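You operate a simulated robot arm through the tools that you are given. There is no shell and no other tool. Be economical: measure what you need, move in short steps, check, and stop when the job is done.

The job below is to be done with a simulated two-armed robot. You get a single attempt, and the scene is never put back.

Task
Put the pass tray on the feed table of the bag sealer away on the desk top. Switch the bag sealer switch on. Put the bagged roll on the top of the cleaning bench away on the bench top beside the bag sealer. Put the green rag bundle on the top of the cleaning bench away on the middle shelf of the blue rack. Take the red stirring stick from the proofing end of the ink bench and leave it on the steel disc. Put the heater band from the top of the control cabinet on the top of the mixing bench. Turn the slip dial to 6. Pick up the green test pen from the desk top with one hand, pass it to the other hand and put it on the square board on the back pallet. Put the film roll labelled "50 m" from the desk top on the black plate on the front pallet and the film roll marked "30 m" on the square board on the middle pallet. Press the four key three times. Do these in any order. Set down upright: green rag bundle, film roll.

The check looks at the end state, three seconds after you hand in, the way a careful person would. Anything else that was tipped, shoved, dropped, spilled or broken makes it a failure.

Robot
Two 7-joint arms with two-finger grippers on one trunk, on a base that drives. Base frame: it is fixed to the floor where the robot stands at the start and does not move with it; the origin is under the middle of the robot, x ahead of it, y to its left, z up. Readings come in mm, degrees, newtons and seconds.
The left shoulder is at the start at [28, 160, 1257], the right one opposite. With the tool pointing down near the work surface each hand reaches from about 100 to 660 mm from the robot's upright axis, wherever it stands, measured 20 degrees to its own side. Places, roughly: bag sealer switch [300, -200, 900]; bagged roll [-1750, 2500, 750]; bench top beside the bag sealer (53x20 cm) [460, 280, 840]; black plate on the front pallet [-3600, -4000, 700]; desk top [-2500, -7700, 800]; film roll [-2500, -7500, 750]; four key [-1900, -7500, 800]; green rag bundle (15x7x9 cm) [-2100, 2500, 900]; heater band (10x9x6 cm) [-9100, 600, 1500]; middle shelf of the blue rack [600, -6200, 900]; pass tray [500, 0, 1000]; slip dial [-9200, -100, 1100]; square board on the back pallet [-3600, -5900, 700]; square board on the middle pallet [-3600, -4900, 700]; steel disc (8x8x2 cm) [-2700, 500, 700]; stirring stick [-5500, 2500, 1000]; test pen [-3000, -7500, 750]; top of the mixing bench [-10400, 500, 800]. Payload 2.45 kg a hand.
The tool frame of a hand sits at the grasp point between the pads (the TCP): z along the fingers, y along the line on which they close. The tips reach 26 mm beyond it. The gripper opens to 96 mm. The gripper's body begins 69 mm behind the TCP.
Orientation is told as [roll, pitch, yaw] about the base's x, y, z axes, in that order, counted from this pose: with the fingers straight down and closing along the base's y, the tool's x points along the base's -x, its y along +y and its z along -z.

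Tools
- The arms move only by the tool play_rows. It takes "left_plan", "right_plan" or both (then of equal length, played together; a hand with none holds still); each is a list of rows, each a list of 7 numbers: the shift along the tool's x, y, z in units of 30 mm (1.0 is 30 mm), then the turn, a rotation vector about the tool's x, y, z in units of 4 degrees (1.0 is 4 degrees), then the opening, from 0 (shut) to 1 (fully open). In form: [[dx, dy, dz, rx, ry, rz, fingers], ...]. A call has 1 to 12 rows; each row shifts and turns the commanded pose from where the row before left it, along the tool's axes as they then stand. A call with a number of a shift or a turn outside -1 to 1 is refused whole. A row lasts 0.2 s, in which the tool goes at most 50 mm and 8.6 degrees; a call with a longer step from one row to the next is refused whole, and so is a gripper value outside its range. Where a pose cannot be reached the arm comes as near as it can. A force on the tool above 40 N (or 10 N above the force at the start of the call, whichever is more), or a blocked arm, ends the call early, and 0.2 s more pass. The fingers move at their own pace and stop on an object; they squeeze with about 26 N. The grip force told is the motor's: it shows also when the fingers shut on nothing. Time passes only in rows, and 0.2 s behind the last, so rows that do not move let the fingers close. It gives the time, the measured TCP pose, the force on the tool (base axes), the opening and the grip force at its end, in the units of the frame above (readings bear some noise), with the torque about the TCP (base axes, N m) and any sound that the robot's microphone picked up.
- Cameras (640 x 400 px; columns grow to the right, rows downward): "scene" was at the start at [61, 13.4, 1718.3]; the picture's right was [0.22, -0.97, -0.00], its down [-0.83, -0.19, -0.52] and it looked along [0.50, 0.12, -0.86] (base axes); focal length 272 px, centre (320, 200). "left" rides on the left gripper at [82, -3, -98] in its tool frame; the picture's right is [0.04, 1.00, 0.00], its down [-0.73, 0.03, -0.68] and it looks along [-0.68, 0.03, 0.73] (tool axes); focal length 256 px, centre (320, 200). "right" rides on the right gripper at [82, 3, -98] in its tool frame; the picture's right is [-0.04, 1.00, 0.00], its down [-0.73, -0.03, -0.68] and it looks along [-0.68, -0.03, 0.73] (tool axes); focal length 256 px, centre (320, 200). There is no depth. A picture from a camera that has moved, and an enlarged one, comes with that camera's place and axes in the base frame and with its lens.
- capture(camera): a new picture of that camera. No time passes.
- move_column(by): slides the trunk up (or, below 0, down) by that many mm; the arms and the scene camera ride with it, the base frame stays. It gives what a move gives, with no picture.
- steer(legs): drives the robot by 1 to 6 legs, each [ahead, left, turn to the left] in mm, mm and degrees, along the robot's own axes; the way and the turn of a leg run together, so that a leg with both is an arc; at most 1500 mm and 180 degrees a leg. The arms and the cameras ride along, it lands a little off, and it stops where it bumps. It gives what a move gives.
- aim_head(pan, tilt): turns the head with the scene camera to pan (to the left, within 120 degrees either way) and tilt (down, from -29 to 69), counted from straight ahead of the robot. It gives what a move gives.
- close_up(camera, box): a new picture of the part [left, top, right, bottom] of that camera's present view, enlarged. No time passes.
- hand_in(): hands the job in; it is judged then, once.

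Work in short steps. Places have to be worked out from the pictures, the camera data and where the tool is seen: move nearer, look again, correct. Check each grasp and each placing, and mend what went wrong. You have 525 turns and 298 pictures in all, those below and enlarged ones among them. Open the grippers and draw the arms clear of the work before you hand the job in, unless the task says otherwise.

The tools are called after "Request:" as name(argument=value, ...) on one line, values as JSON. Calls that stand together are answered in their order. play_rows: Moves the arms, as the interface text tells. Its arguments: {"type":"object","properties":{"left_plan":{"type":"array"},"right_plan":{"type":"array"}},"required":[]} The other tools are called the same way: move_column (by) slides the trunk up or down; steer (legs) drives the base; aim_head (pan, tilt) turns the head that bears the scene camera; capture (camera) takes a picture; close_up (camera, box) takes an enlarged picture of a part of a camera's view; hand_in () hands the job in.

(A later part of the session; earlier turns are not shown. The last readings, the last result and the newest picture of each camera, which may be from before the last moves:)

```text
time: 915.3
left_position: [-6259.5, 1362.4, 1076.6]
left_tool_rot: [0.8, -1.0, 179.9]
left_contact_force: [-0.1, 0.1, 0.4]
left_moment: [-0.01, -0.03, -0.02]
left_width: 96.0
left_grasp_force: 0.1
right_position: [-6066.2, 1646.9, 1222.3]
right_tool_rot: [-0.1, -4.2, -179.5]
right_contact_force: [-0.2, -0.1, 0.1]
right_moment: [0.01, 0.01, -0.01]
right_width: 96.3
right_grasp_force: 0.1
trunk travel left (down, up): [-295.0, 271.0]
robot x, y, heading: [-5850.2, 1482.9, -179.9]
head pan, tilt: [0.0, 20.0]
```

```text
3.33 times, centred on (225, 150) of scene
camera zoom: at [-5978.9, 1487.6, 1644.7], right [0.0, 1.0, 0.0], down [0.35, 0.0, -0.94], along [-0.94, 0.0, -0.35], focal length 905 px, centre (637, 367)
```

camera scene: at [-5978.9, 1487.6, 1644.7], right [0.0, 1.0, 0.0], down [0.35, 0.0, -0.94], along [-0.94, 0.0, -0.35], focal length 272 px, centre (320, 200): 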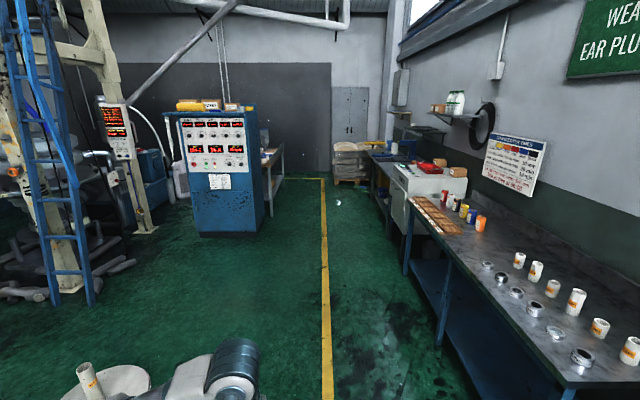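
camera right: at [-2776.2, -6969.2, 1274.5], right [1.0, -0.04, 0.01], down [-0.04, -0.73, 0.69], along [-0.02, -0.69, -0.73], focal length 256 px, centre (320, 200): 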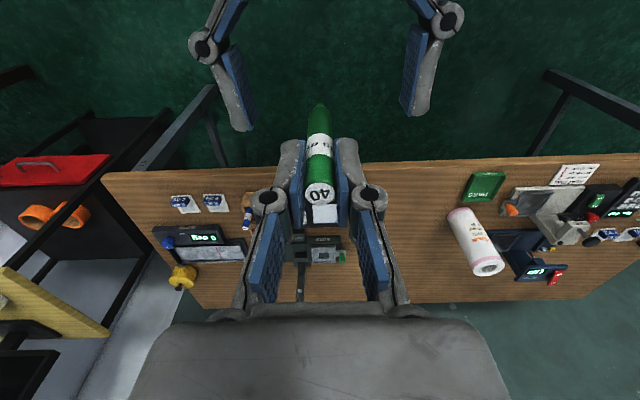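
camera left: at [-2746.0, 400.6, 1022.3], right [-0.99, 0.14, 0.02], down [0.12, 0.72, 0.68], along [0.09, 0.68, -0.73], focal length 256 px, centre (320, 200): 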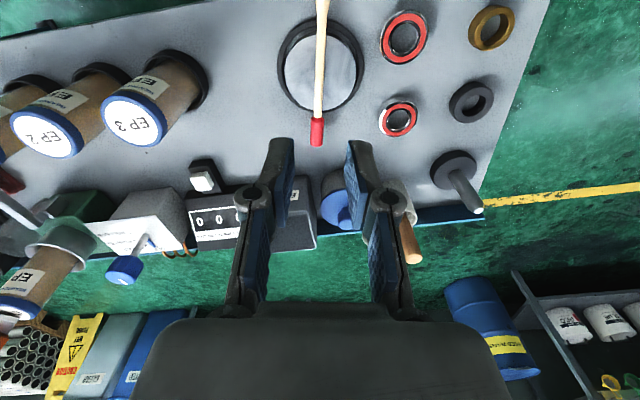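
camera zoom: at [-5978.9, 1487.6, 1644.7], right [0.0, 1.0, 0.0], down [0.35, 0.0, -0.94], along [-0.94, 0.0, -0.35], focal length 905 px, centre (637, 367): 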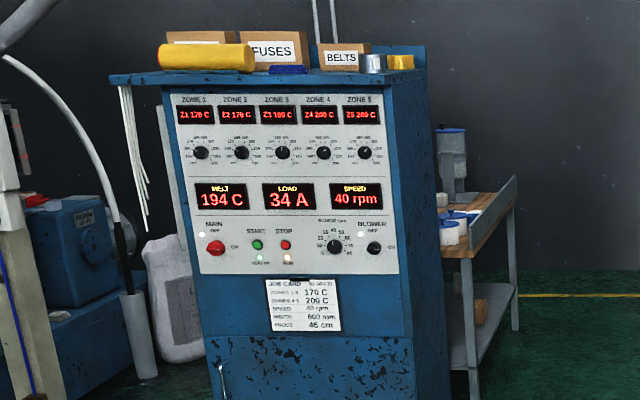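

The small steel ring between BELTS and the yellow box on top is likely the heater band; the slip dial seems to be on the blue drive unit left of the cabinet. I drive closer.

Request:
steer(legs=[[1500, 0, 0], [900, 0, 0], [0, 850, 0]])

Request:
aim_head(pan=15, tilt=18)

Request:
capture(camera="scene")

```text
time: 931.3
left_position: [-8635.3, 437.2, 1076.6]
left_tool_rot: [1.0, -0.9, -177.9]
left_contact_force: [0.2, 0.7, 0.2]
left_moment: [-0.01, -0.03, -0.01]
left_width: 96.1
left_grasp_force: 0.1
right_position: [-8452.4, 729.5, 1222.7]
right_tool_rot: [-0.1, -4.1, -177.2]
right_contact_force: [-0.2, -0.3, 0.0]
right_moment: [0.0, 0.01, -0.03]
right_width: 95.9
right_grasp_force: 0.0
trunk travel left (down, up): [-295.0, 271.0]
robot x, y, heading: [-8229.8, 578.7, -178.0]
head pan, tilt: [0.0, 20.0]
```

```text
time: 932.0
left_position: [-8631.5, 434.9, 1076.5]
left_tool_rot: [0.9, -1.0, -177.9]
left_contact_force: [0.1, 0.0, 0.6]
left_moment: [0.02, 0.02, -0.01]
left_width: 95.9
left_grasp_force: 0.0
right_position: [-8449.4, 726.7, 1224.1]
right_tool_rot: [-0.2, -4.4, -177.3]
right_contact_force: [0.6, 0.0, -0.5]
right_moment: [0.03, 0.03, 0.0]
right_width: 96.0
right_grasp_force: 0.1
trunk travel left (down, up): [-295.0, 271.0]
robot x, y, heading: [-8230.5, 578.3, -177.8]
head pan, tilt: [15.0, 18.0]
```

```text
49 pictures are left
camera scene: at [-8355.5, 544.2, 1647.9], right [-0.3, 0.95, 0.0], down [0.3, 0.09, -0.95], along [-0.91, -0.28, -0.31], focal length 272 px, centre (320, 200)
```

scene: 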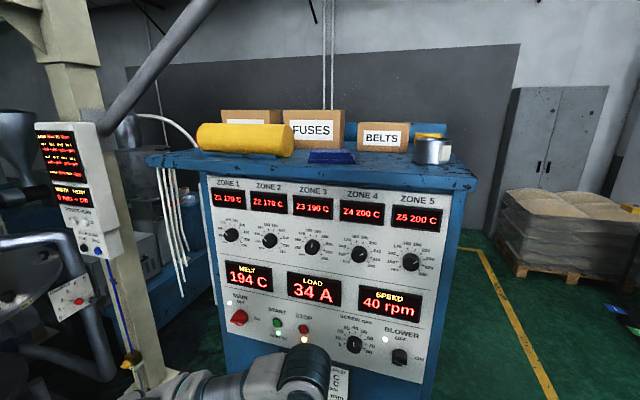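

I zoom to find the dial labelled "slip".

Request:
close_up(camera="scene", box=[20, 110, 220, 350])

Request:
close_up(camera="scene", box=[195, 170, 455, 390])

```text
1.67 times, centred on (120, 230) of scene
camera zoom: at [-8355.5, 544.2, 1647.9], right [-0.3, 0.95, 0.0], down [0.3, 0.09, -0.95], along [-0.91, -0.28, -0.31], focal length 452 px, centre (653, 150)
```

zoom: 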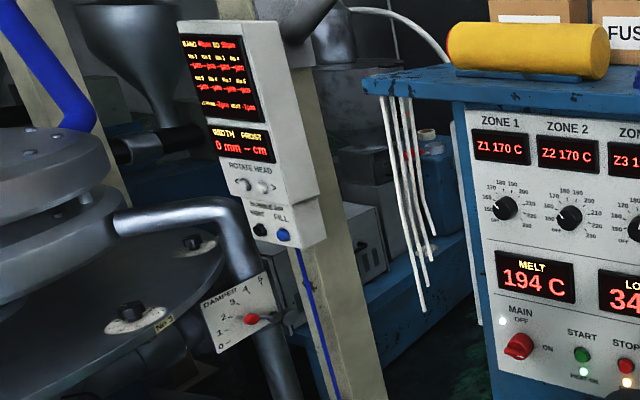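

```text
1.82 times, centred on (325, 280) of scene
camera zoom: at [-8355.5, 544.2, 1647.9], right [-0.3, 0.95, 0.0], down [0.3, 0.09, -0.95], along [-0.91, -0.28, -0.31], focal length 494 px, centre (311, 54)
```

zoom: 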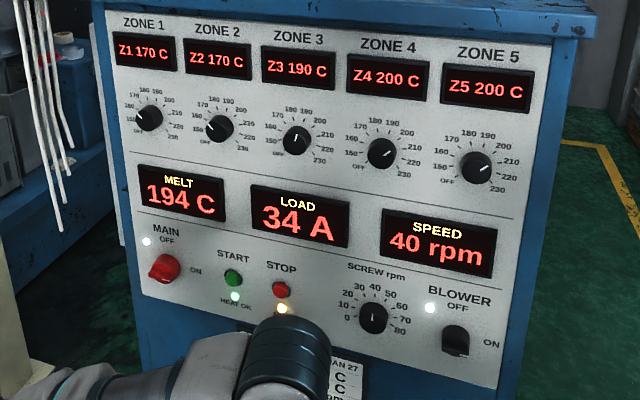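

The heater band is the open steel ring at ≈[-9130, 612], z 1525–1585. I raise the column fully, raise and extend the right hand, then drive closer.

Request:
move_column(by=268)

Request:
play_rows(right_plan=[[-0.3, 0, -0.6, 0, 1, 0, 0.5], [-0.5, 0.1, -0.8, 0, 0.1, 0, 0.5], [-0.6, 0.1, -0.8, 0, 0, 0, 0.5], [-0.7, 0.1, -0.8, 0, 0, 0, 0.5], [-0.7, 0.1, -0.8, 0, 0, 0, 0.5], [-0.7, 0.1, -0.8, 0, 0, 0, 0.5], [-0.7, 0.1, -0.8, 0, 0, 0, 0.5], [-0.7, 0.1, -0.5, 0, 0, 0, 0.5], [-0.7, 0.1, 0, 0, 0, 0, 0.5], [-0.7, 0, 0, 0, 0, 0, 0.5], [0, 0, 0, 0, 0, 0, 0.5]])

Request:
steer(legs=[[0, 0, -2.2], [330, 0, 0]])

Request:
capture(camera="right")

```text
time: 934.8
left_position: [-8633.1, 438.2, 1346.1]
left_tool_rot: [1.0, -1.1, -177.9]
left_contact_force: [0.3, 0.2, -0.8]
left_moment: [0.0, 0.0, -0.01]
left_width: 96.4
left_grasp_force: 0.0
right_position: [-8450.1, 729.4, 1491.2]
right_tool_rot: [0.1, -4.3, -177.2]
right_contact_force: [0.2, 0.0, 0.2]
right_moment: [-0.02, -0.01, -0.01]
right_width: 96.0
right_grasp_force: 0.1
trunk travel left (down, up): [-563.0, 3.0]
robot x, y, heading: [-8229.2, 578.6, -177.5]
head pan, tilt: [15.0, 18.0]
```

```text
time: 937.2
left_position: [-8632.3, 436.5, 1345.4]
left_tool_rot: [1.0, -1.2, -177.8]
left_contact_force: [0.4, -0.8, -0.3]
left_moment: [0.0, 0.0, -0.04]
left_width: 96.1
left_grasp_force: 0.1
right_position: [-8634.9, 693.4, 1668.5]
right_tool_rot: [-0.1, 0.0, -177.3]
right_contact_force: [-0.1, 0.2, 0.0]
right_moment: [0.0, 0.02, 0.01]
right_width: 48.0
right_grasp_force: 0.0
trunk travel left (down, up): [-563.0, 3.0]
robot x, y, heading: [-8230.6, 579.9, -177.6]
head pan, tilt: [15.0, 18.0]
```

```text
time: 939.6
left_position: [-8921.5, 457.4, 1345.7]
left_tool_rot: [1.5, -1.3, 178.4]
left_contact_force: [-0.1, -1.3, -0.5]
left_moment: [0.03, 0.0, -0.05]
left_width: 96.0
left_grasp_force: 0.1
right_position: [-8921.1, 712.1, 1670.2]
right_tool_rot: [0.1, -0.2, -179.5]
right_contact_force: [-0.8, -0.5, -0.7]
right_moment: [0.01, 0.04, 0.0]
right_width: 48.0
right_grasp_force: 0.2
trunk travel left (down, up): [-563.0, 3.0]
robot x, y, heading: [-8530.1, 577.0, -180.1]
head pan, tilt: [15.0, 18.0]
stopped in leg 2: the robot was blocked; the commanded pose is now the measured one
```

```text
46 pictures are left
camera right: at [-8837.7, 709.4, 1766.7], right [-0.03, -1.0, 0.0], down [-0.73, 0.02, 0.68], along [-0.68, 0.02, -0.73], focal length 256 px, centre (320, 200)
```

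right: 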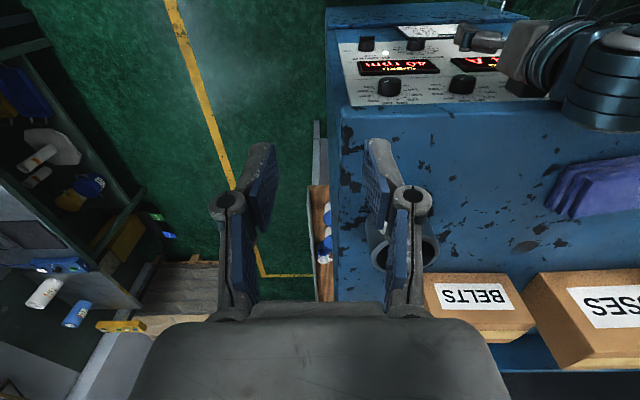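

The left hand bumped the cabinet's front. I back off at once, fold the left hand away, and look at the panel.

Request:
steer(legs=[[-150, 0, 0]])

Request:
play_rows(left_plan=[[0.9, 0.4, 0, 0, 0, 0, 1], [0.9, 0.4, 0, 0, 0, 0, 1], [0.9, 0.4, 0, 0, 0, 0, 1], [0.9, 0.4, 0.3, 0, 0, 0, 1], [0.9, 0.4, 0.5, 0, 0, 0, 1], [0.9, 0.4, 0.5, 0, 0, 0, 1], [0.9, 0, 0.5, 0, 0, 0, 1]])

Request:
aim_head(pan=0, tilt=28)

Request:
capture(camera="scene")

```text
time: 940.9
left_position: [-8783.0, 461.0, 1344.0]
left_tool_rot: [1.6, -0.9, 178.6]
left_contact_force: [-0.3, 0.2, 0.7]
left_moment: [-0.01, -0.03, 0.01]
left_width: 95.7
left_grasp_force: 0.2
right_position: [-8783.3, 715.9, 1666.1]
right_tool_rot: [0.1, 0.3, -179.6]
right_contact_force: [-0.1, -0.2, 0.1]
right_moment: [0.03, -0.05, 0.02]
right_width: 48.1
right_grasp_force: 0.0
trunk travel left (down, up): [-563.0, 3.0]
robot x, y, heading: [-8379.2, 576.2, -179.5]
head pan, tilt: [15.0, 18.0]
```

```text
time: 942.5
left_position: [-8632.5, 393.5, 1313.2]
left_tool_rot: [1.6, -1.2, 178.6]
left_contact_force: [-0.6, -0.6, 0.6]
left_moment: [0.0, 0.01, 0.03]
left_width: 96.2
left_grasp_force: 0.1
left hand out of reach, approached as far as the arm can: row 6, 7
right_position: [-8771.4, 714.2, 1669.8]
right_tool_rot: [0.0, -0.1, -179.5]
right_contact_force: [0.8, 0.1, -0.4]
right_moment: [-0.01, 0.0, -0.01]
right_width: 47.9
right_grasp_force: 0.1
trunk travel left (down, up): [-563.0, 3.0]
robot x, y, heading: [-8380.2, 576.1, -180.0]
head pan, tilt: [15.0, 18.0]
```

```text
time: 943.3
left_position: [-8632.4, 395.3, 1312.5]
left_tool_rot: [1.6, -1.1, 178.6]
left_contact_force: [-0.4, 0.3, -0.3]
left_moment: [0.0, -0.02, -0.02]
left_width: 96.2
left_grasp_force: 0.1
right_position: [-8773.5, 715.1, 1669.4]
right_tool_rot: [0.0, -0.1, -179.6]
right_contact_force: [-0.6, 0.0, 0.4]
right_moment: [0.04, -0.01, -0.04]
right_width: 48.0
right_grasp_force: 0.1
trunk travel left (down, up): [-563.0, 3.0]
robot x, y, heading: [-8380.3, 581.0, -180.1]
head pan, tilt: [0.0, 28.0]
```

```text
45 pictures are left
camera scene: at [-8456.6, 574.9, 1899.9], right [0.0, 1.0, 0.0], down [0.47, 0.0, -0.88], along [-0.88, 0.0, -0.47], focal length 272 px, centre (320, 200)
```

scene: 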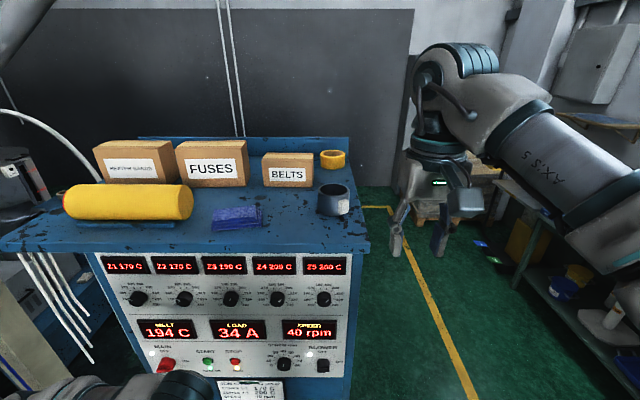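

Panel readings are unchanged (the wrist had met only the top slab's edge at x≈-8925). Band refined at [-9105, 610]. I drive 190 mm ahead, then look from the right hand.

Request:
steer(legs=[[190, 0, 0]])

Request:
play_rows(right_plan=[[-0.6, 0.2, 0, 0, 0, 0, 0.45], [-0.7, 0.3, 0, 0, 0, 0, 0.45], [-0.7, 0.4, 0, 0, 0, 0, 0.45], [-0.7, 0.4, 0, 0, 0, 0, 0.45], [-0.3, 0.3, 0, 0, 0, 0, 0.45], [0, 0, 0, 0, 0, 0, 0.45], [0, 0, 0, 0, 0, 0, 0.45]])

Request:
capture(camera="right")

```text
time: 944.9
left_position: [-8820.9, 393.9, 1314.0]
left_tool_rot: [1.6, -1.4, 178.5]
left_contact_force: [0.4, 0.0, -0.3]
left_moment: [-0.03, -0.03, -0.01]
left_width: 96.2
left_grasp_force: 0.0
right_position: [-8958.7, 713.2, 1671.8]
right_tool_rot: [0.0, -0.5, -179.5]
right_contact_force: [-0.8, -0.6, -0.4]
right_moment: [-0.01, -0.01, -0.03]
right_width: 48.0
right_grasp_force: 0.1
trunk travel left (down, up): [-563.0, 3.0]
robot x, y, heading: [-8575.6, 574.3, -179.8]
head pan, tilt: [0.0, 28.0]
```

```text
time: 946.5
left_position: [-8823.1, 393.9, 1312.8]
left_tool_rot: [1.7, -1.3, 178.6]
left_contact_force: [0.1, -0.3, 0.0]
left_moment: [0.02, 0.01, 0.0]
left_width: 95.7
left_grasp_force: 0.0
right_position: [-9036.3, 669.5, 1641.2]
right_tool_rot: [0.0, -0.3, -179.5]
right_contact_force: [0.4, 0.2, -0.3]
right_moment: [0.02, 0.01, -0.02]
right_width: 43.2
right_grasp_force: 0.1
right hand out of reach, approached as far as the arm can: row 2, 3, 4, 5
trunk travel left (down, up): [-563.0, 3.0]
robot x, y, heading: [-8571.1, 576.1, -179.8]
head pan, tilt: [0.0, 28.0]
```

```text
44 pictures are left
camera right: at [-8952.1, 666.5, 1736.9], right [-0.03, -1.0, 0.0], down [-0.73, 0.02, 0.68], along [-0.68, 0.02, -0.73], focal length 256 px, centre (320, 200)
```

right: 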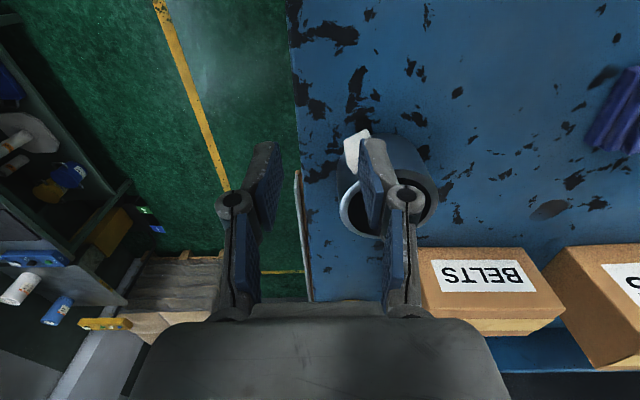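

The ring is ~70 mm beyond reach here. I lower the left hand below the slab level and drive 65 mm closer.

Request:
play_rows(left_plan=[[0, 0, 0.8, 0, 0, 0, 1], [0, 0, 0.9, 0, 0, 0, 1], [0, 0, 0.9, 0, 0, 0, 1], [0, 0, 0.9, 0, 0, 0, 1], [0, 0, 0.9, 0, 0, 0, 1], [0, 0, 0.9, 0, 0, 0, 1], [0.3, 0, 0.9, 0, 0, 0, 1], [0.5, 0, 0.9, 0, 0, 0, 1]])

Request:
steer(legs=[[65, 0, 0]])

Request:
play_rows(right_plan=[[0, 0.2, 0, 0, 0, 0, 0.45], [-0.2, 0.2, 0.2, 0, 0, 0, 0.45], [-0.2, 0, 0.2, 0, 0, 0, 0.45], [0, 0, 0, 0, 0, 0, 0.45]])

Request:
capture(camera="right")

```text
time: 948.3
left_position: [-8842.6, 398.5, 1104.8]
left_tool_rot: [1.7, -1.2, 178.6]
left_contact_force: [-0.4, 0.7, 0.1]
left_moment: [0.0, 0.02, 0.02]
left_width: 96.0
left_grasp_force: 0.1
left hand out of reach, approached as far as the arm can: row 1, 2, 3, 4, 7, 8
right_position: [-9035.9, 668.2, 1640.2]
right_tool_rot: [0.1, -0.3, -179.6]
right_contact_force: [-0.6, -0.1, 0.1]
right_moment: [-0.01, 0.0, 0.0]
right_width: 43.2
right_grasp_force: 0.1
trunk travel left (down, up): [-563.0, 3.0]
robot x, y, heading: [-8569.8, 577.9, -179.7]
head pan, tilt: [0.0, 28.0]
```

```text
time: 949.2
left_position: [-8894.8, 397.5, 1108.4]
left_tool_rot: [1.7, -1.8, 178.5]
left_contact_force: [0.4, -0.2, 0.3]
left_moment: [0.0, 0.07, -0.04]
left_width: 95.9
left_grasp_force: 0.1
right_position: [-9082.1, 667.9, 1645.4]
right_tool_rot: [0.0, -1.2, -179.5]
right_contact_force: [0.0, 0.4, 0.1]
right_moment: [-0.03, 0.11, 0.02]
right_width: 43.4
right_grasp_force: 0.1
trunk travel left (down, up): [-563.0, 3.0]
robot x, y, heading: [-8639.5, 573.3, -179.9]
head pan, tilt: [0.0, 28.0]
```

```text
time: 950.2
left_position: [-8907.4, 398.3, 1104.6]
left_tool_rot: [1.7, -1.2, 178.6]
left_contact_force: [-0.1, 0.4, 0.1]
left_moment: [0.0, -0.02, 0.0]
left_width: 95.8
left_grasp_force: 0.1
right_position: [-9114.1, 655.3, 1628.1]
right_tool_rot: [0.1, -0.5, -179.5]
right_contact_force: [0.0, 0.8, 0.2]
right_moment: [0.02, -0.04, -0.02]
right_width: 43.3
right_grasp_force: 0.0
trunk travel left (down, up): [-563.0, 3.0]
robot x, y, heading: [-8639.0, 577.7, -179.9]
head pan, tilt: [0.0, 28.0]
```

```text
43 pictures are left
camera right: at [-9030.5, 653.6, 1725.1], right [-0.03, -1.0, 0.0], down [-0.73, 0.02, 0.68], along [-0.68, 0.02, -0.73], focal length 256 px, centre (320, 200)
```

right: 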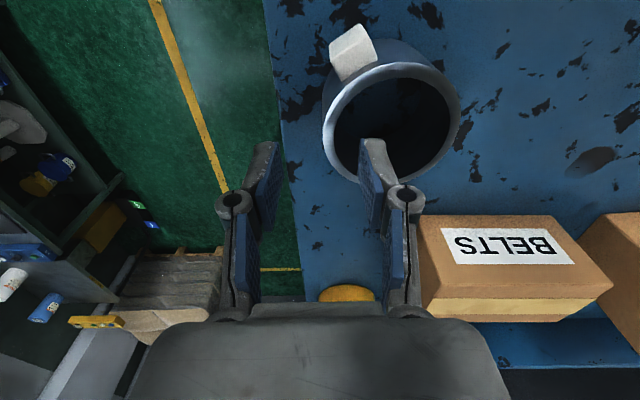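

The ring's right wall (y≈653, top z≈1565) is centred between the fingers. I descend ~60 mm guarded and pinch it.

Request:
play_rows(right_plan=[[0, 0.05, 0.4, 0, 0, 0, 0.45], [0, 0, 0.5, 0, 0, 0, 0.45], [0, 0, 0.4, 0, 0, 0, 0.45], [0, 0, 0.3, 0, 0, 0, 0.45], [0, 0, 0.3, 0, 0, 0, 0.45], [0, 0, 0, 0, 0, 0, 0.45]])

Request:
capture(camera="right")

```text
time: 951.6
left_position: [-8904.8, 402.0, 1107.2]
left_tool_rot: [1.9, -1.3, 178.4]
left_contact_force: [0.5, 0.0, 0.2]
left_moment: [0.0, 0.02, 0.0]
left_width: 96.0
left_grasp_force: 0.2
right_position: [-9111.9, 661.0, 1571.8]
right_tool_rot: [0.2, -0.7, -179.5]
right_contact_force: [-1.8, 1.2, 3.4]
right_moment: [-0.01, -0.07, 0.0]
right_width: 55.8
right_grasp_force: 0.4
trunk travel left (down, up): [-563.0, 3.0]
robot x, y, heading: [-8638.0, 576.3, -180.0]
head pan, tilt: [0.0, 28.0]
```

```text
42 pictures are left
camera right: at [-9027.7, 658.8, 1669.3], right [-0.03, -1.0, 0.0], down [-0.73, 0.03, 0.69], along [-0.69, 0.02, -0.73], focal length 256 px, centre (320, 200)
```

right: 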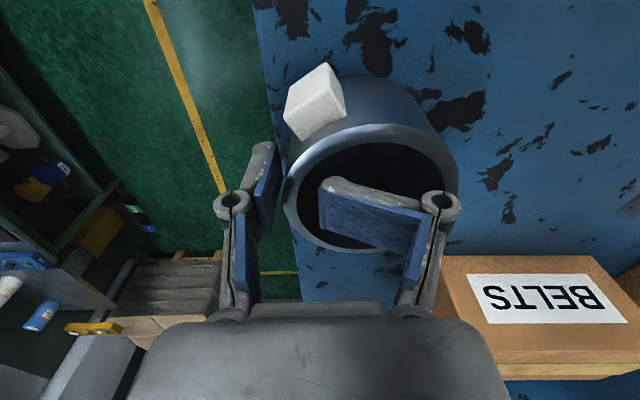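

The inner finger's knuckle caught the opposite rim. I lift, narrow the opening to ~25 mm, and try again.

Request:
play_rows(right_plan=[[0, 0, -0.5, 0, 0, 0, 0.45], [0, 0, -0.7, 0, 0, 0, 0.35], [0, 0, -0.6, 0, 0, 0, 0.25], [0, 0, 0, 0, 0, 0, 0.25], [0, 0, 0, 0, 0, 0, 0.25]])

Request:
capture(camera="right")

```text
time: 952.9
left_position: [-8906.3, 398.5, 1105.6]
left_tool_rot: [1.7, -1.3, 178.5]
left_contact_force: [-0.4, -0.1, -0.2]
left_moment: [0.0, -0.01, -0.02]
left_width: 96.0
left_grasp_force: 0.1
right_position: [-9112.8, 657.8, 1625.6]
right_tool_rot: [0.2, -0.5, -179.5]
right_contact_force: [-0.3, 0.1, -0.1]
right_moment: [0.01, -0.03, -0.02]
right_width: 23.8
right_grasp_force: 0.1
trunk travel left (down, up): [-563.0, 3.0]
robot x, y, heading: [-8641.2, 577.9, -179.8]
head pan, tilt: [0.0, 28.0]
```

```text
41 pictures are left
camera right: at [-9028.0, 654.4, 1723.1], right [-0.03, -1.0, 0.0], down [-0.73, 0.03, 0.69], along [-0.69, 0.02, -0.73], focal length 256 px, centre (320, 200)
```

right: 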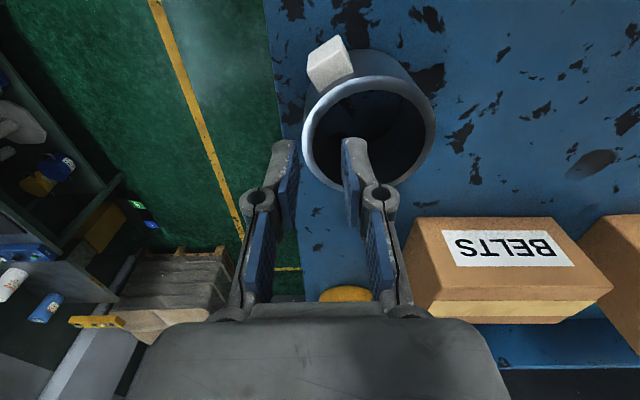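

The ring shifted slightly; its right wall is at y≈668. I shift 9 mm and descend again.

Request:
play_rows(right_plan=[[0, -0.32, 0.2, 0, 0, 0, 0.25], [0, 0, 0.4, 0, 0, 0, 0.25], [0, 0, 0.4, 0, 0, 0, 0.25], [0, 0, 0.4, 0, 0, 0, 0.25], [0, 0, 0.3, 0, 0, 0, 0.25], [0, 0, 0.2, 0, 0, 0, 0.25], [0, 0, 0, 0, 0, 0, 0.25]])

Request:
capture(camera="right")

```text
time: 953.7
left_position: [-8901.6, 396.9, 1107.4]
left_tool_rot: [1.6, -1.5, 178.5]
left_contact_force: [0.3, -0.2, -0.5]
left_moment: [0.01, -0.01, 0.01]
left_width: 96.1
left_grasp_force: 0.0
right_position: [-9107.3, 663.3, 1603.5]
right_tool_rot: [0.7, -1.5, -179.5]
right_contact_force: [-0.2, -0.9, 5.0]
right_moment: [-0.09, -0.05, 0.01]
right_width: 25.5
right_grasp_force: 0.8
trunk travel left (down, up): [-563.0, 3.0]
robot x, y, heading: [-8636.8, 574.5, -179.7]
head pan, tilt: [0.0, 28.0]
stopped in row 4 (right hand): the force on the tool passed its limit at 50 N (the readings are from after the stop); the commanded pose is now the measured one
```

```text
40 pictures are left
camera right: at [-9020.8, 661.8, 1700.2], right [-0.03, -1.0, 0.02], down [-0.71, 0.03, 0.7], along [-0.7, 0.01, -0.71], focal length 256 px, centre (320, 200)
```

right: 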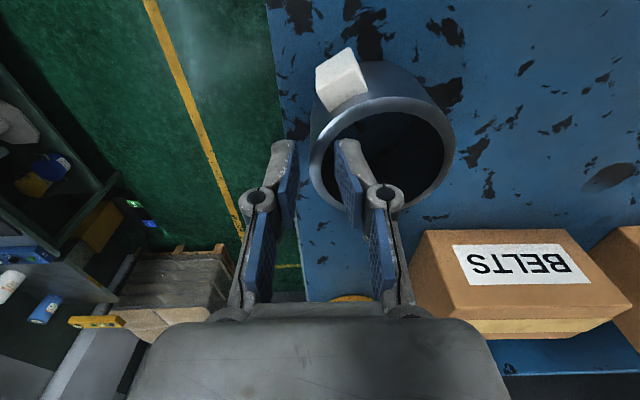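

Contact came early. I look closely by descending in finer steps from here.

Request:
play_rows(right_plan=[[0, 0, -0.2, 0, 0.3, 0, 0.25], [-0.2, 0, 0, 0, 0, 0, 0.25], [0, 0, 0.2, 0, 0, 0, 0.25], [0, 0, 0.15, 0, 0, 0, 0.25], [0, 0, 0.15, 0, 0, 0, 0.25], [0, 0, 0.15, 0, 0, 0, 0.25], [0, 0, 0.15, 0, 0, 0, 0.25], [0, 0, 0.15, 0, 0, 0, 0.25]])

Request:
close_up(camera="right", box=[240, 40, 480, 230])

```text
time: 955.5
left_position: [-8903.6, 401.6, 1107.6]
left_tool_rot: [1.9, -1.4, 178.5]
left_contact_force: [-0.8, 0.1, 1.0]
left_moment: [-0.03, -0.01, 0.02]
left_width: 95.7
left_grasp_force: 0.0
right_position: [-9114.6, 670.1, 1580.4]
right_tool_rot: [0.9, -0.2, -179.6]
right_contact_force: [-0.2, 1.6, 3.5]
right_moment: [0.0, -0.09, 0.04]
right_width: 34.9
right_grasp_force: 0.0
trunk travel left (down, up): [-563.0, 3.0]
robot x, y, heading: [-8636.3, 573.5, -180.0]
head pan, tilt: [0.0, 28.0]
```

```text
2.11 times, centred on (360, 135) of right
camera zoom: at [-9031.3, 668.3, 1677.4], right [-0.03, -1.0, 0.02], down [-0.73, 0.04, 0.68], along [-0.68, 0.01, -0.73], focal length 539 px, centre (236, 337)
```

zoom: 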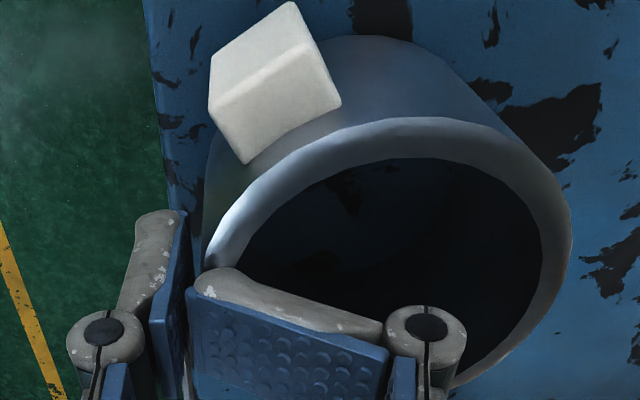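

Pinching one wall is awkward. The ring's outer diameter is only ~85 mm, so I'll straddle it fully open instead. I lift, open, centre over it and look.

Request:
play_rows(right_plan=[[0, 0, -0.6, 0, 0, 0, 0.3], [0, 0, -0.8, 0, 0, 0, 0.6], [0, 0.4, -0.8, 0, 0, 0, 1], [0, 0.4, 0, -0.2, 0, 0, 1], [0, 0.4, 0, 0, 0, 0, 1], [0, 0.1, 0, 0, 0, 0, 1], [0, 0, 0, 0, 0, 0, 1]])

Request:
capture(camera="right")

```text
time: 957.1
left_position: [-8902.6, 398.1, 1106.7]
left_tool_rot: [1.7, -1.5, 178.6]
left_contact_force: [-0.3, -0.3, 0.4]
left_moment: [-0.01, -0.01, -0.01]
left_width: 96.1
left_grasp_force: 0.0
right_position: [-9104.3, 626.8, 1634.5]
right_tool_rot: [1.6, -0.4, -179.6]
right_contact_force: [0.3, 0.7, -0.3]
right_moment: [-0.03, 0.03, -0.03]
right_width: 96.4
right_grasp_force: 0.0
right hand out of reach, approached as far as the arm can: row 3, 5
trunk travel left (down, up): [-563.0, 3.0]
robot x, y, heading: [-8637.9, 574.6, -179.9]
head pan, tilt: [0.0, 28.0]
```

```text
38 pictures are left
camera right: at [-9020.0, 626.6, 1731.3], right [-0.03, -1.0, 0.03], down [-0.73, 0.04, 0.68], along [-0.68, 0.0, -0.73], focal length 256 px, centre (320, 200)
```

right: 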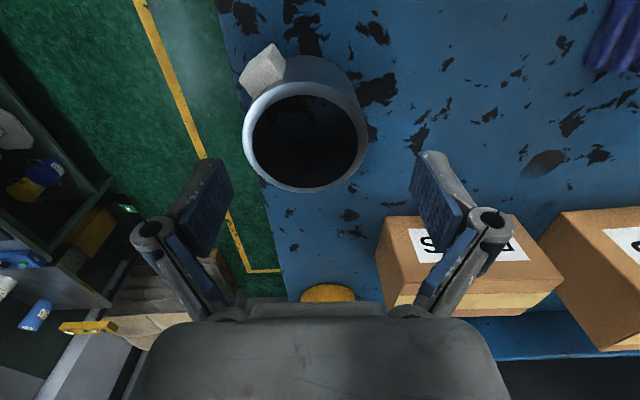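

Ring centre ≈[-9109, 635], Ø≈87. I centre on it and descend with fingers fully open, guarded.

Request:
play_rows(right_plan=[[-0.1, -0.27, 0.3, 0.4, 0, 0, 1], [-0.1, 0, 0.4, 0, 0, 0, 1], [0, 0, 0.4, 0, 0, 0, 1], [0, 0, 0.2, 0, 0, 0, 1], [0, 0, 0, 0, 0, 0, 1]])

Request:
capture(camera="right")

```text
time: 958.3
left_position: [-8904.0, 398.2, 1106.8]
left_tool_rot: [1.6, -1.5, 178.4]
left_contact_force: [-0.5, -0.7, 0.0]
left_moment: [-0.02, -0.04, -0.01]
left_width: 96.1
left_grasp_force: 0.2
right_position: [-9111.1, 636.5, 1595.0]
right_tool_rot: [0.1, -0.3, -179.6]
right_contact_force: [-0.4, -0.3, -0.3]
right_moment: [-0.03, -0.01, -0.01]
right_width: 96.0
right_grasp_force: 0.0
trunk travel left (down, up): [-563.0, 3.0]
robot x, y, heading: [-8639.4, 577.5, -179.7]
head pan, tilt: [0.0, 28.0]
```

```text
37 pictures are left
camera right: at [-9026.9, 633.1, 1692.7], right [-0.03, -1.0, 0.0], down [-0.73, 0.03, 0.68], along [-0.68, 0.02, -0.73], focal length 256 px, centre (320, 200)
```

right: 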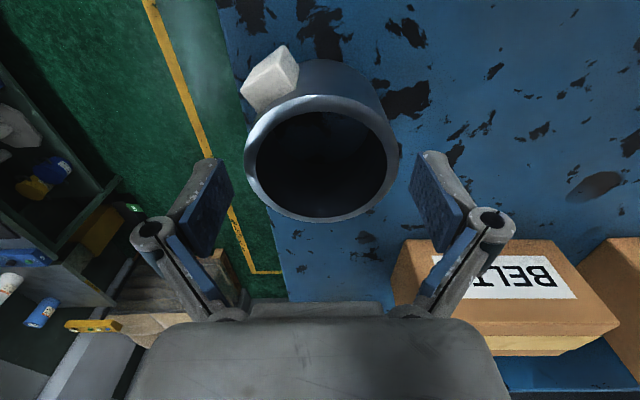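

The ring fits between the fingers. I continue down ~35 mm and close.

Request:
play_rows(right_plan=[[0, 0, 0.25, 0, 0, 0, 1], [0, 0, 0.3, 0, 0, 0, 1], [0, 0, 0.3, 0, 0, 0, 1], [0, 0, 0.25, 0, 0, 0, 1], [0, 0, 0, 0, 0, 0, 0.7], [0, 0, 0, 0, 0, 0, 0.4], [0, 0, 0, 0, 0, 0, 0.4], [0, 0, 0, 0, 0, 0, 0.4]])

Request:
capture(camera="right")

```text
time: 960.1
left_position: [-8902.6, 398.3, 1107.3]
left_tool_rot: [1.7, -1.3, 178.4]
left_contact_force: [0.3, 0.7, 0.7]
left_moment: [0.02, -0.01, 0.02]
left_width: 96.0
left_grasp_force: 0.0
right_position: [-9110.8, 636.1, 1561.7]
right_tool_rot: [0.0, -0.3, -179.6]
right_contact_force: [-1.9, 0.7, 2.8]
right_moment: [-0.04, 0.04, 0.03]
right_width: 84.5
right_grasp_force: 26.1
trunk travel left (down, up): [-563.0, 3.0]
robot x, y, heading: [-8639.0, 579.3, -179.8]
head pan, tilt: [0.0, 28.0]
```

```text
36 pictures are left
camera right: at [-9026.9, 633.2, 1659.6], right [-0.03, -1.0, 0.0], down [-0.73, 0.02, 0.68], along [-0.68, 0.02, -0.73], focal length 256 px, centre (320, 200)
```

right: 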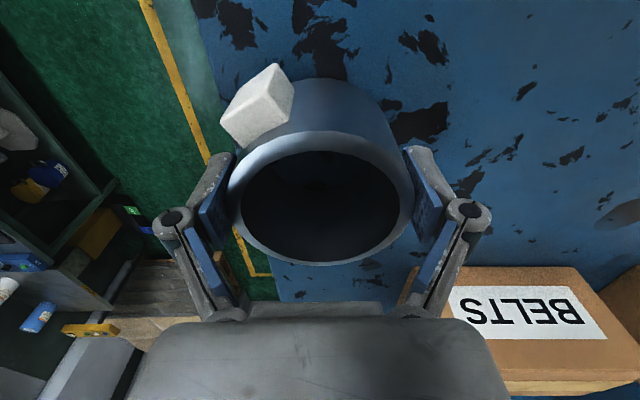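

Gripped at 84.5 mm. I lift it and draw it back.

Request:
play_rows(right_plan=[[0, 0, -0.3, 0, 0, 0, 0], [0, 0, -0.4, 0, 0, 0, 0], [0.1, 0, -0.5, 0, 0, 0, 0], [0.2, 0, -0.5, 0, 0, 0, 0], [0.3, 0, -0.5, 0, 0, 0, 0], [0.5, 0, -0.3, 0, 0, 0, 0], [0.6, 0, 0, 0, 0, 0, 0], [0, 0, 0, 0, 0, 0, 0]])

Request:
steer(legs=[[-350, 0, 0]])

Request:
aim_head(pan=-25, tilt=28)

Request:
capture(camera="scene")

```text
time: 961.9
left_position: [-8903.6, 399.4, 1106.9]
left_tool_rot: [1.8, -1.4, 178.5]
left_contact_force: [-0.4, 0.6, 0.0]
left_moment: [-0.05, 0.03, -0.02]
left_width: 96.0
left_grasp_force: 0.1
right_position: [-9059.7, 639.9, 1637.6]
right_tool_rot: [0.2, -0.3, -179.7]
right_contact_force: [-0.2, -0.3, -2.6]
right_moment: [-0.02, 0.01, 0.04]
right_width: 84.7
right_grasp_force: 26.2
trunk travel left (down, up): [-563.0, 3.0]
robot x, y, heading: [-8638.3, 574.6, -179.6]
head pan, tilt: [0.0, 28.0]
```

```text
time: 964.1
left_position: [-8555.4, 399.4, 1106.2]
left_tool_rot: [1.8, -1.3, 178.9]
left_contact_force: [0.2, 0.2, -0.4]
left_moment: [-0.02, -0.03, -0.01]
left_width: 96.0
left_grasp_force: 0.1
right_position: [-8713.3, 637.0, 1636.0]
right_tool_rot: [-0.1, -0.3, -179.4]
right_contact_force: [-1.0, -0.3, -3.3]
right_moment: [0.02, 0.0, 0.04]
right_width: 84.5
right_grasp_force: 26.7
trunk travel left (down, up): [-563.0, 3.0]
robot x, y, heading: [-8290.8, 580.0, -179.7]
head pan, tilt: [0.0, 28.0]
```

```text
time: 965.0
left_position: [-8551.2, 399.3, 1109.2]
left_tool_rot: [1.7, -1.6, 178.8]
left_contact_force: [-0.4, 0.6, -0.1]
left_moment: [-0.02, 0.0, 0.01]
left_width: 96.4
left_grasp_force: 0.0
right_position: [-8705.3, 637.4, 1637.9]
right_tool_rot: [0.0, -0.5, -179.3]
right_contact_force: [1.0, -0.1, -2.9]
right_moment: [-0.02, -0.02, 0.02]
right_width: 84.4
right_grasp_force: 26.0
trunk travel left (down, up): [-563.0, 3.0]
robot x, y, heading: [-8291.1, 576.8, -179.8]
head pan, tilt: [-25.0, 28.0]
```

```text
35 pictures are left
camera scene: at [-8358.2, 614.9, 1899.9], right [0.42, 0.91, 0.0], down [0.43, -0.19, -0.88], along [-0.8, 0.37, -0.47], focal length 272 px, centre (320, 200)
```

scene: 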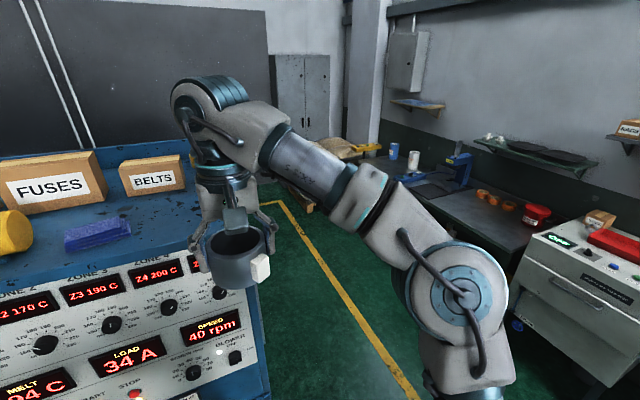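

The heater band is held. I lower the column again, and drive round the cabinet's north side to see the mixing bench.

Request:
move_column(by=-268)

Request:
steer(legs=[[0, -750, 0], [1000, 0, 0]])

Request:
aim_head(pan=35, tilt=28)

Request:
capture(camera="scene")

```text
time: 967.8
left_position: [-8543.9, 399.9, 819.7]
left_tool_rot: [1.6, 3.0, 178.8]
left_contact_force: [-0.4, 0.5, 0.0]
left_moment: [0.02, 0.03, -0.01]
left_width: 96.0
left_grasp_force: 0.0
right_position: [-8705.2, 637.6, 1371.1]
right_tool_rot: [0.0, -0.5, -179.4]
right_contact_force: [0.3, -1.0, -1.9]
right_moment: [-0.04, -0.01, 0.01]
right_width: 84.7
right_grasp_force: 26.4
trunk travel left (down, up): [-295.0, 271.0]
robot x, y, heading: [-8291.9, 577.5, -179.8]
head pan, tilt: [-25.0, 28.0]
```

```text
time: 976.6
left_position: [-9546.1, 1146.4, 820.9]
left_tool_rot: [2.0, 3.0, 179.3]
left_contact_force: [-0.7, 0.0, 1.4]
left_moment: [0.0, -0.02, 0.02]
left_width: 95.8
left_grasp_force: 0.0
right_position: [-9710.6, 1388.3, 1371.1]
right_tool_rot: [0.6, -0.4, -178.9]
right_contact_force: [0.0, -0.1, -1.9]
right_moment: [0.01, 0.01, 0.02]
right_width: 84.2
right_grasp_force: 26.2
trunk travel left (down, up): [-295.0, 271.0]
robot x, y, heading: [-9291.7, 1318.8, -179.1]
head pan, tilt: [-25.0, 28.0]
```

```text
time: 977.9
left_position: [-9544.2, 1134.8, 820.5]
left_tool_rot: [1.4, 2.9, 179.2]
left_contact_force: [0.4, 0.1, 0.6]
left_moment: [0.01, -0.01, 0.04]
left_width: 96.2
left_grasp_force: 0.1
right_position: [-9708.4, 1368.9, 1372.7]
right_tool_rot: [-0.3, -0.5, -178.8]
right_contact_force: [-0.2, 0.0, -2.7]
right_moment: [0.08, 0.02, 0.01]
right_width: 84.4
right_grasp_force: 25.5
trunk travel left (down, up): [-295.0, 271.0]
robot x, y, heading: [-9293.5, 1317.5, -179.1]
head pan, tilt: [35.0, 28.0]
```

```text
34 pictures are left
camera scene: at [-9404.7, 1256.5, 1631.6], right [-0.59, 0.81, 0.0], down [0.38, 0.28, -0.88], along [-0.71, -0.52, -0.47], focal length 272 px, centre (320, 200)
```

scene: 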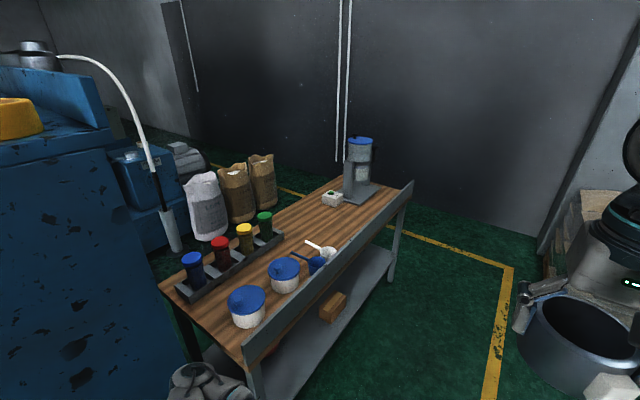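

The mixing bench has a free spot on its north half, around [-10500, 620]. I raise the left hand, drive round to its north side and turn to face it.

Request:
play_rows(left_plan=[[0, 0, -0.9, 0, -0.7, 0, 1], [0, 0, -0.9, 0, 0, 0, 1], [0, 0, -0.9, 0, 0, 0, 1], [0, 0, -0.9, 0, 0, 0, 1], [0, 0, -0.9, 0, 0, 0, 1], [-0.2, 0, -0.9, 0, 0, 0, 1], [-0.2, 0, -0.9, 0, 0, 0, 1], [-0.2, 0, -0.9, 0, 0, 0, 1], [-0.2, 0, -0.9, 0, 0, 0, 1]])

Request:
steer(legs=[[1100, 0, -0.9], [0, 0, 90], [150, 0, 0]])

Request:
aim_head(pan=-5, tilt=48)

Request:
capture(camera="scene")

```text
time: 979.9
left_position: [-9603.5, 1155.6, 1054.0]
left_tool_rot: [1.5, 0.1, 179.2]
left_contact_force: [0.9, -0.3, 0.4]
left_moment: [0.0, 0.02, 0.03]
left_width: 95.8
left_grasp_force: 0.0
left hand out of reach, approached as far as the arm can: row 1, 2, 3
right_position: [-9708.4, 1375.9, 1371.3]
right_tool_rot: [-0.1, -0.6, -178.9]
right_contact_force: [0.0, 0.6, -2.5]
right_moment: [0.01, 0.02, 0.04]
right_width: 84.3
right_grasp_force: 26.5
trunk travel left (down, up): [-295.0, 271.0]
robot x, y, heading: [-9292.7, 1319.6, -178.8]
head pan, tilt: [35.0, 28.0]
```

```text
time: 990.3
left_position: [-10240.7, 856.7, 1055.2]
left_tool_rot: [1.5, 0.0, -92.8]
left_contact_force: [-0.2, 0.5, 0.0]
left_moment: [0.02, 0.0, -0.03]
left_width: 95.9
left_grasp_force: 0.0
right_position: [-10467.4, 761.9, 1373.8]
right_tool_rot: [0.1, -0.7, -90.8]
right_contact_force: [-0.7, -0.4, -2.5]
right_moment: [0.02, -0.04, 0.02]
right_width: 83.9
right_grasp_force: 26.1
trunk travel left (down, up): [-295.0, 271.0]
robot x, y, heading: [-10392.9, 1167.2, -90.9]
head pan, tilt: [35.0, 28.0]
```

```text
time: 991.4
left_position: [-10240.0, 859.1, 1055.8]
left_tool_rot: [1.6, -0.1, -92.8]
left_contact_force: [-0.1, 0.1, 0.4]
left_moment: [0.03, 0.0, 0.02]
left_width: 96.2
left_grasp_force: 0.1
right_position: [-10463.9, 763.5, 1373.4]
right_tool_rot: [0.1, -0.7, -90.8]
right_contact_force: [1.2, -0.3, -2.5]
right_moment: [0.01, 0.0, -0.04]
right_width: 84.0
right_grasp_force: 26.4
trunk travel left (down, up): [-295.0, 271.0]
robot x, y, heading: [-10397.5, 1169.5, -91.1]
head pan, tilt: [-5.0, 48.0]
```

```text
33 pictures are left
camera scene: at [-10401.5, 1055.5, 1602.0], right [-0.99, 0.1, 0.0], down [0.08, 0.74, -0.67], along [-0.07, -0.66, -0.75], focal length 272 px, centre (320, 200)
```

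scene: 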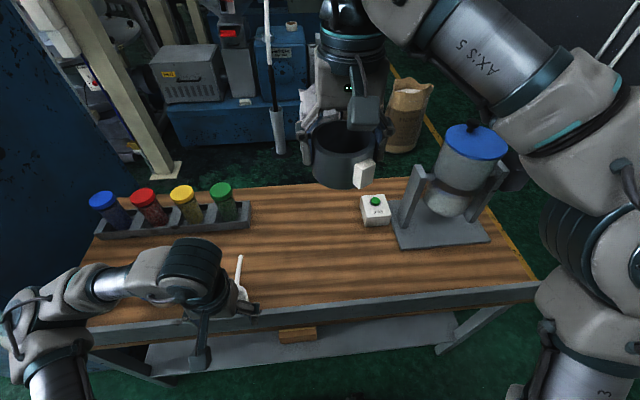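

Free wood in the middle: target ≈[-10420, 585]. I bring the band over it and lower.

Request:
play_rows(right_plan=[[-0.5, 0.15, 0.5, 0, 0, 0, 0], [-0.6, 0.15, 0.8, 0, 0, 0, 0], [-0.6, 0.15, 0.9, 0, 0, 0, 0], [-0.6, 0.15, 0.9, 0, 0, 0, 0], [-0.6, 0.15, 0.9, 0, 0, 0, 0], [-0.6, 0.15, 0.9, 0, 0, 0, 0], [-0.6, 0.15, 0.9, 0, 0, 0, 0], [-0.6, 0.15, 0.9, 0, 0, 0, 0], [-0.6, 0.15, 0.9, 0, 0, 0, 0], [-0.6, 0.15, 0.9, 0, 0, 0, 0], [0, 0, 0.9, 0, 0, 0, 0], [0, 0, 0.9, 0, 0, 0, 0]])

Request:
play_rows(right_plan=[[0, 0, 0.9, 0, 0, 0, 0], [0, 0, 0.9, 0, 0, 0, 0], [0, 0, 0.8, 0, 0, 0, 0], [0, 0, 0.6, 0, 0, 0, 0], [0, 0, 0.4, 0, 0, 0, 0], [0, 0, 0, 0, 0, 0, 0]])

Request:
capture(camera="scene")

```text
time: 994.0
left_position: [-10242.4, 856.9, 1056.2]
left_tool_rot: [1.7, 0.0, -92.8]
left_contact_force: [0.2, 0.5, 0.4]
left_moment: [0.01, 0.0, 0.04]
left_width: 96.0
left_grasp_force: 0.1
right_position: [-10421.6, 579.4, 1065.0]
right_tool_rot: [0.0, -0.8, -90.9]
right_contact_force: [-0.1, 0.6, -2.9]
right_moment: [0.02, -0.04, -0.01]
right_width: 83.9
right_grasp_force: 26.1
trunk travel left (down, up): [-295.0, 271.0]
robot x, y, heading: [-10390.8, 1170.9, -91.4]
head pan, tilt: [-5.0, 48.0]
```

```text
time: 995.4
left_position: [-10240.6, 857.5, 1055.8]
left_tool_rot: [1.6, -0.2, -92.8]
left_contact_force: [0.8, 0.2, 0.5]
left_moment: [-0.02, 0.0, 0.0]
left_width: 96.2
left_grasp_force: 0.0
right_position: [-10419.9, 581.4, 958.9]
right_tool_rot: [0.0, -0.7, -90.9]
right_contact_force: [0.4, -0.7, -2.1]
right_moment: [-0.03, 0.0, -0.01]
right_width: 84.1
right_grasp_force: 25.5
trunk travel left (down, up): [-295.0, 271.0]
robot x, y, heading: [-10396.1, 1171.0, -91.1]
head pan, tilt: [-5.0, 48.0]
```

```text
32 pictures are left
camera scene: at [-10401.4, 1053.4, 1601.8], right [-0.99, 0.11, 0.0], down [0.08, 0.74, -0.67], along [-0.07, -0.66, -0.75], focal length 272 px, centre (320, 200)
```

scene: 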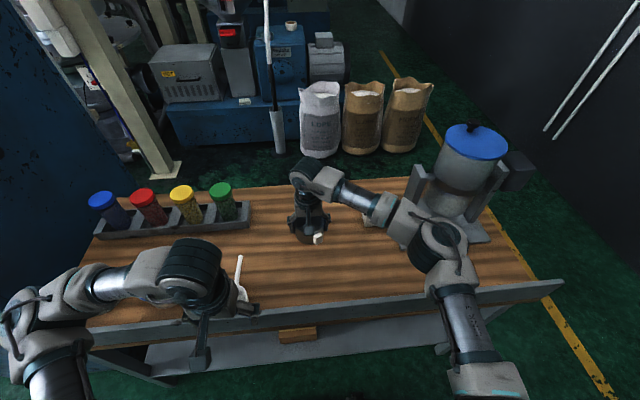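

Over the free wood. I lower the rest in guarded steps, then release.

Request:
play_rows(right_plan=[[0, 0, 0.7, 0, 0, 0, 0], [0, 0, 0.7, 0, 0, 0, 0], [0, 0, 0.6, 0, 0, 0, 0], [0, 0, 0.4, 0, 0, 0, 0], [0, 0, 0.3, 0, 0, 0, 0], [0, 0, 0.2, 0, 0, 0, 0], [0, 0, 0.2, 0, 0, 0, 0], [0, 0, 0.2, 0, 0, 0, 0], [0, 0, 0.2, 0, 0, 0, 0], [0, 0, 0.2, 0, 0, 0, 0], [0, 0, 0.2, 0, 0, 0, 0], [0, 0, 0.2, 0, 0, 0, 0]])

```text
time: 998.0
left_position: [-10240.6, 857.8, 1056.7]
left_tool_rot: [1.6, 0.0, -92.8]
left_contact_force: [0.5, 0.0, 0.3]
left_moment: [0.0, -0.01, 0.0]
left_width: 96.0
left_grasp_force: 0.0
right_position: [-10422.1, 579.5, 837.7]
right_tool_rot: [0.1, -0.8, -90.9]
right_contact_force: [-1.8, 2.0, 13.0]
right_moment: [-0.1, 0.05, 0.22]
right_width: 83.8
right_grasp_force: 26.4
trunk travel left (down, up): [-295.0, 271.0]
robot x, y, heading: [-10394.8, 1171.5, -90.8]
head pan, tilt: [-5.0, 48.0]
```

Touching down (13 N). I open and lift straight up.

Request:
play_rows(right_plan=[[0, 0, 0.05, 0, 0, 0, 0], [0, 0, 0, 0, 0, 0, 0.95], [0, 0, 0, 0, 0, 0, 1], [0, 0, 0, 0, 0, 0, 1], [0, 0, -0.3, 0, 0, 0, 1], [0, 0, -0.6, 0, 0, 0, 1], [0, 0, -0.9, 0, 0, 0, 1], [0, 0, -0.9, 0, 0, 0, 1], [0, 0, -0.9, 0, 0, 0, 1], [0.5, 0, -0.9, 0, 0, 0, 1], [0.8, 0, -0.9, 0, 0, 0, 1], [0.8, 0, -0.9, 0, 0, 0, 1]])

Request:
capture(camera="right")

```text
time: 1000.6
left_position: [-10240.2, 859.3, 1055.3]
left_tool_rot: [1.7, -0.1, -92.9]
left_contact_force: [-0.2, 0.0, -0.2]
left_moment: [-0.01, 0.03, 0.0]
left_width: 96.3
left_grasp_force: 0.1
right_position: [-10418.6, 646.2, 1020.7]
right_tool_rot: [0.0, -0.9, -90.8]
right_contact_force: [-0.4, 0.4, 1.1]
right_moment: [-0.01, -0.02, -0.04]
right_width: 96.1
right_grasp_force: 0.1
trunk travel left (down, up): [-295.0, 271.0]
robot x, y, heading: [-10394.6, 1171.6, -91.2]
head pan, tilt: [-5.0, 48.0]
```

```text
31 pictures are left
camera right: at [-10413.6, 728.5, 1117.6], right [1.0, -0.05, 0.0], down [-0.04, -0.72, 0.69], along [-0.04, -0.69, -0.72], focal length 256 px, centre (320, 200)
```

right: 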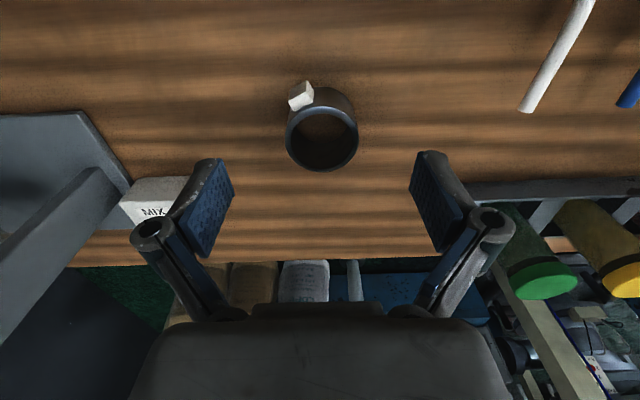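

The heater band stands on the mixing bench. Now the slip dial: I look toward [-9200, -100] from here.

Request:
aim_head(pan=45, tilt=22)

Request:
capture(camera="scene")

```text
time: 1001.8
left_position: [-10240.9, 857.9, 1055.2]
left_tool_rot: [1.6, 0.0, -92.8]
left_contact_force: [1.0, 0.2, -0.3]
left_moment: [0.0, 0.0, 0.02]
left_width: 96.2
left_grasp_force: 0.1
right_position: [-10420.0, 644.3, 1019.5]
right_tool_rot: [-0.1, -0.7, -90.8]
right_contact_force: [-1.2, 0.6, 0.6]
right_moment: [0.03, 0.03, -0.03]
right_width: 96.0
right_grasp_force: 0.1
trunk travel left (down, up): [-295.0, 271.0]
robot x, y, heading: [-10393.4, 1172.0, -91.1]
head pan, tilt: [45.0, 22.0]
```

```text
30 pictures are left
camera scene: at [-10328.8, 1065.4, 1641.4], right [-0.72, -0.69, 0.0], down [-0.26, 0.27, -0.93], along [0.64, -0.67, -0.38], focal length 272 px, centre (320, 200)
```

scene: 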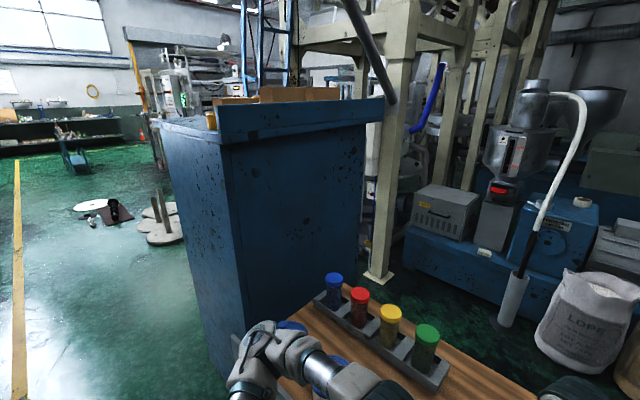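

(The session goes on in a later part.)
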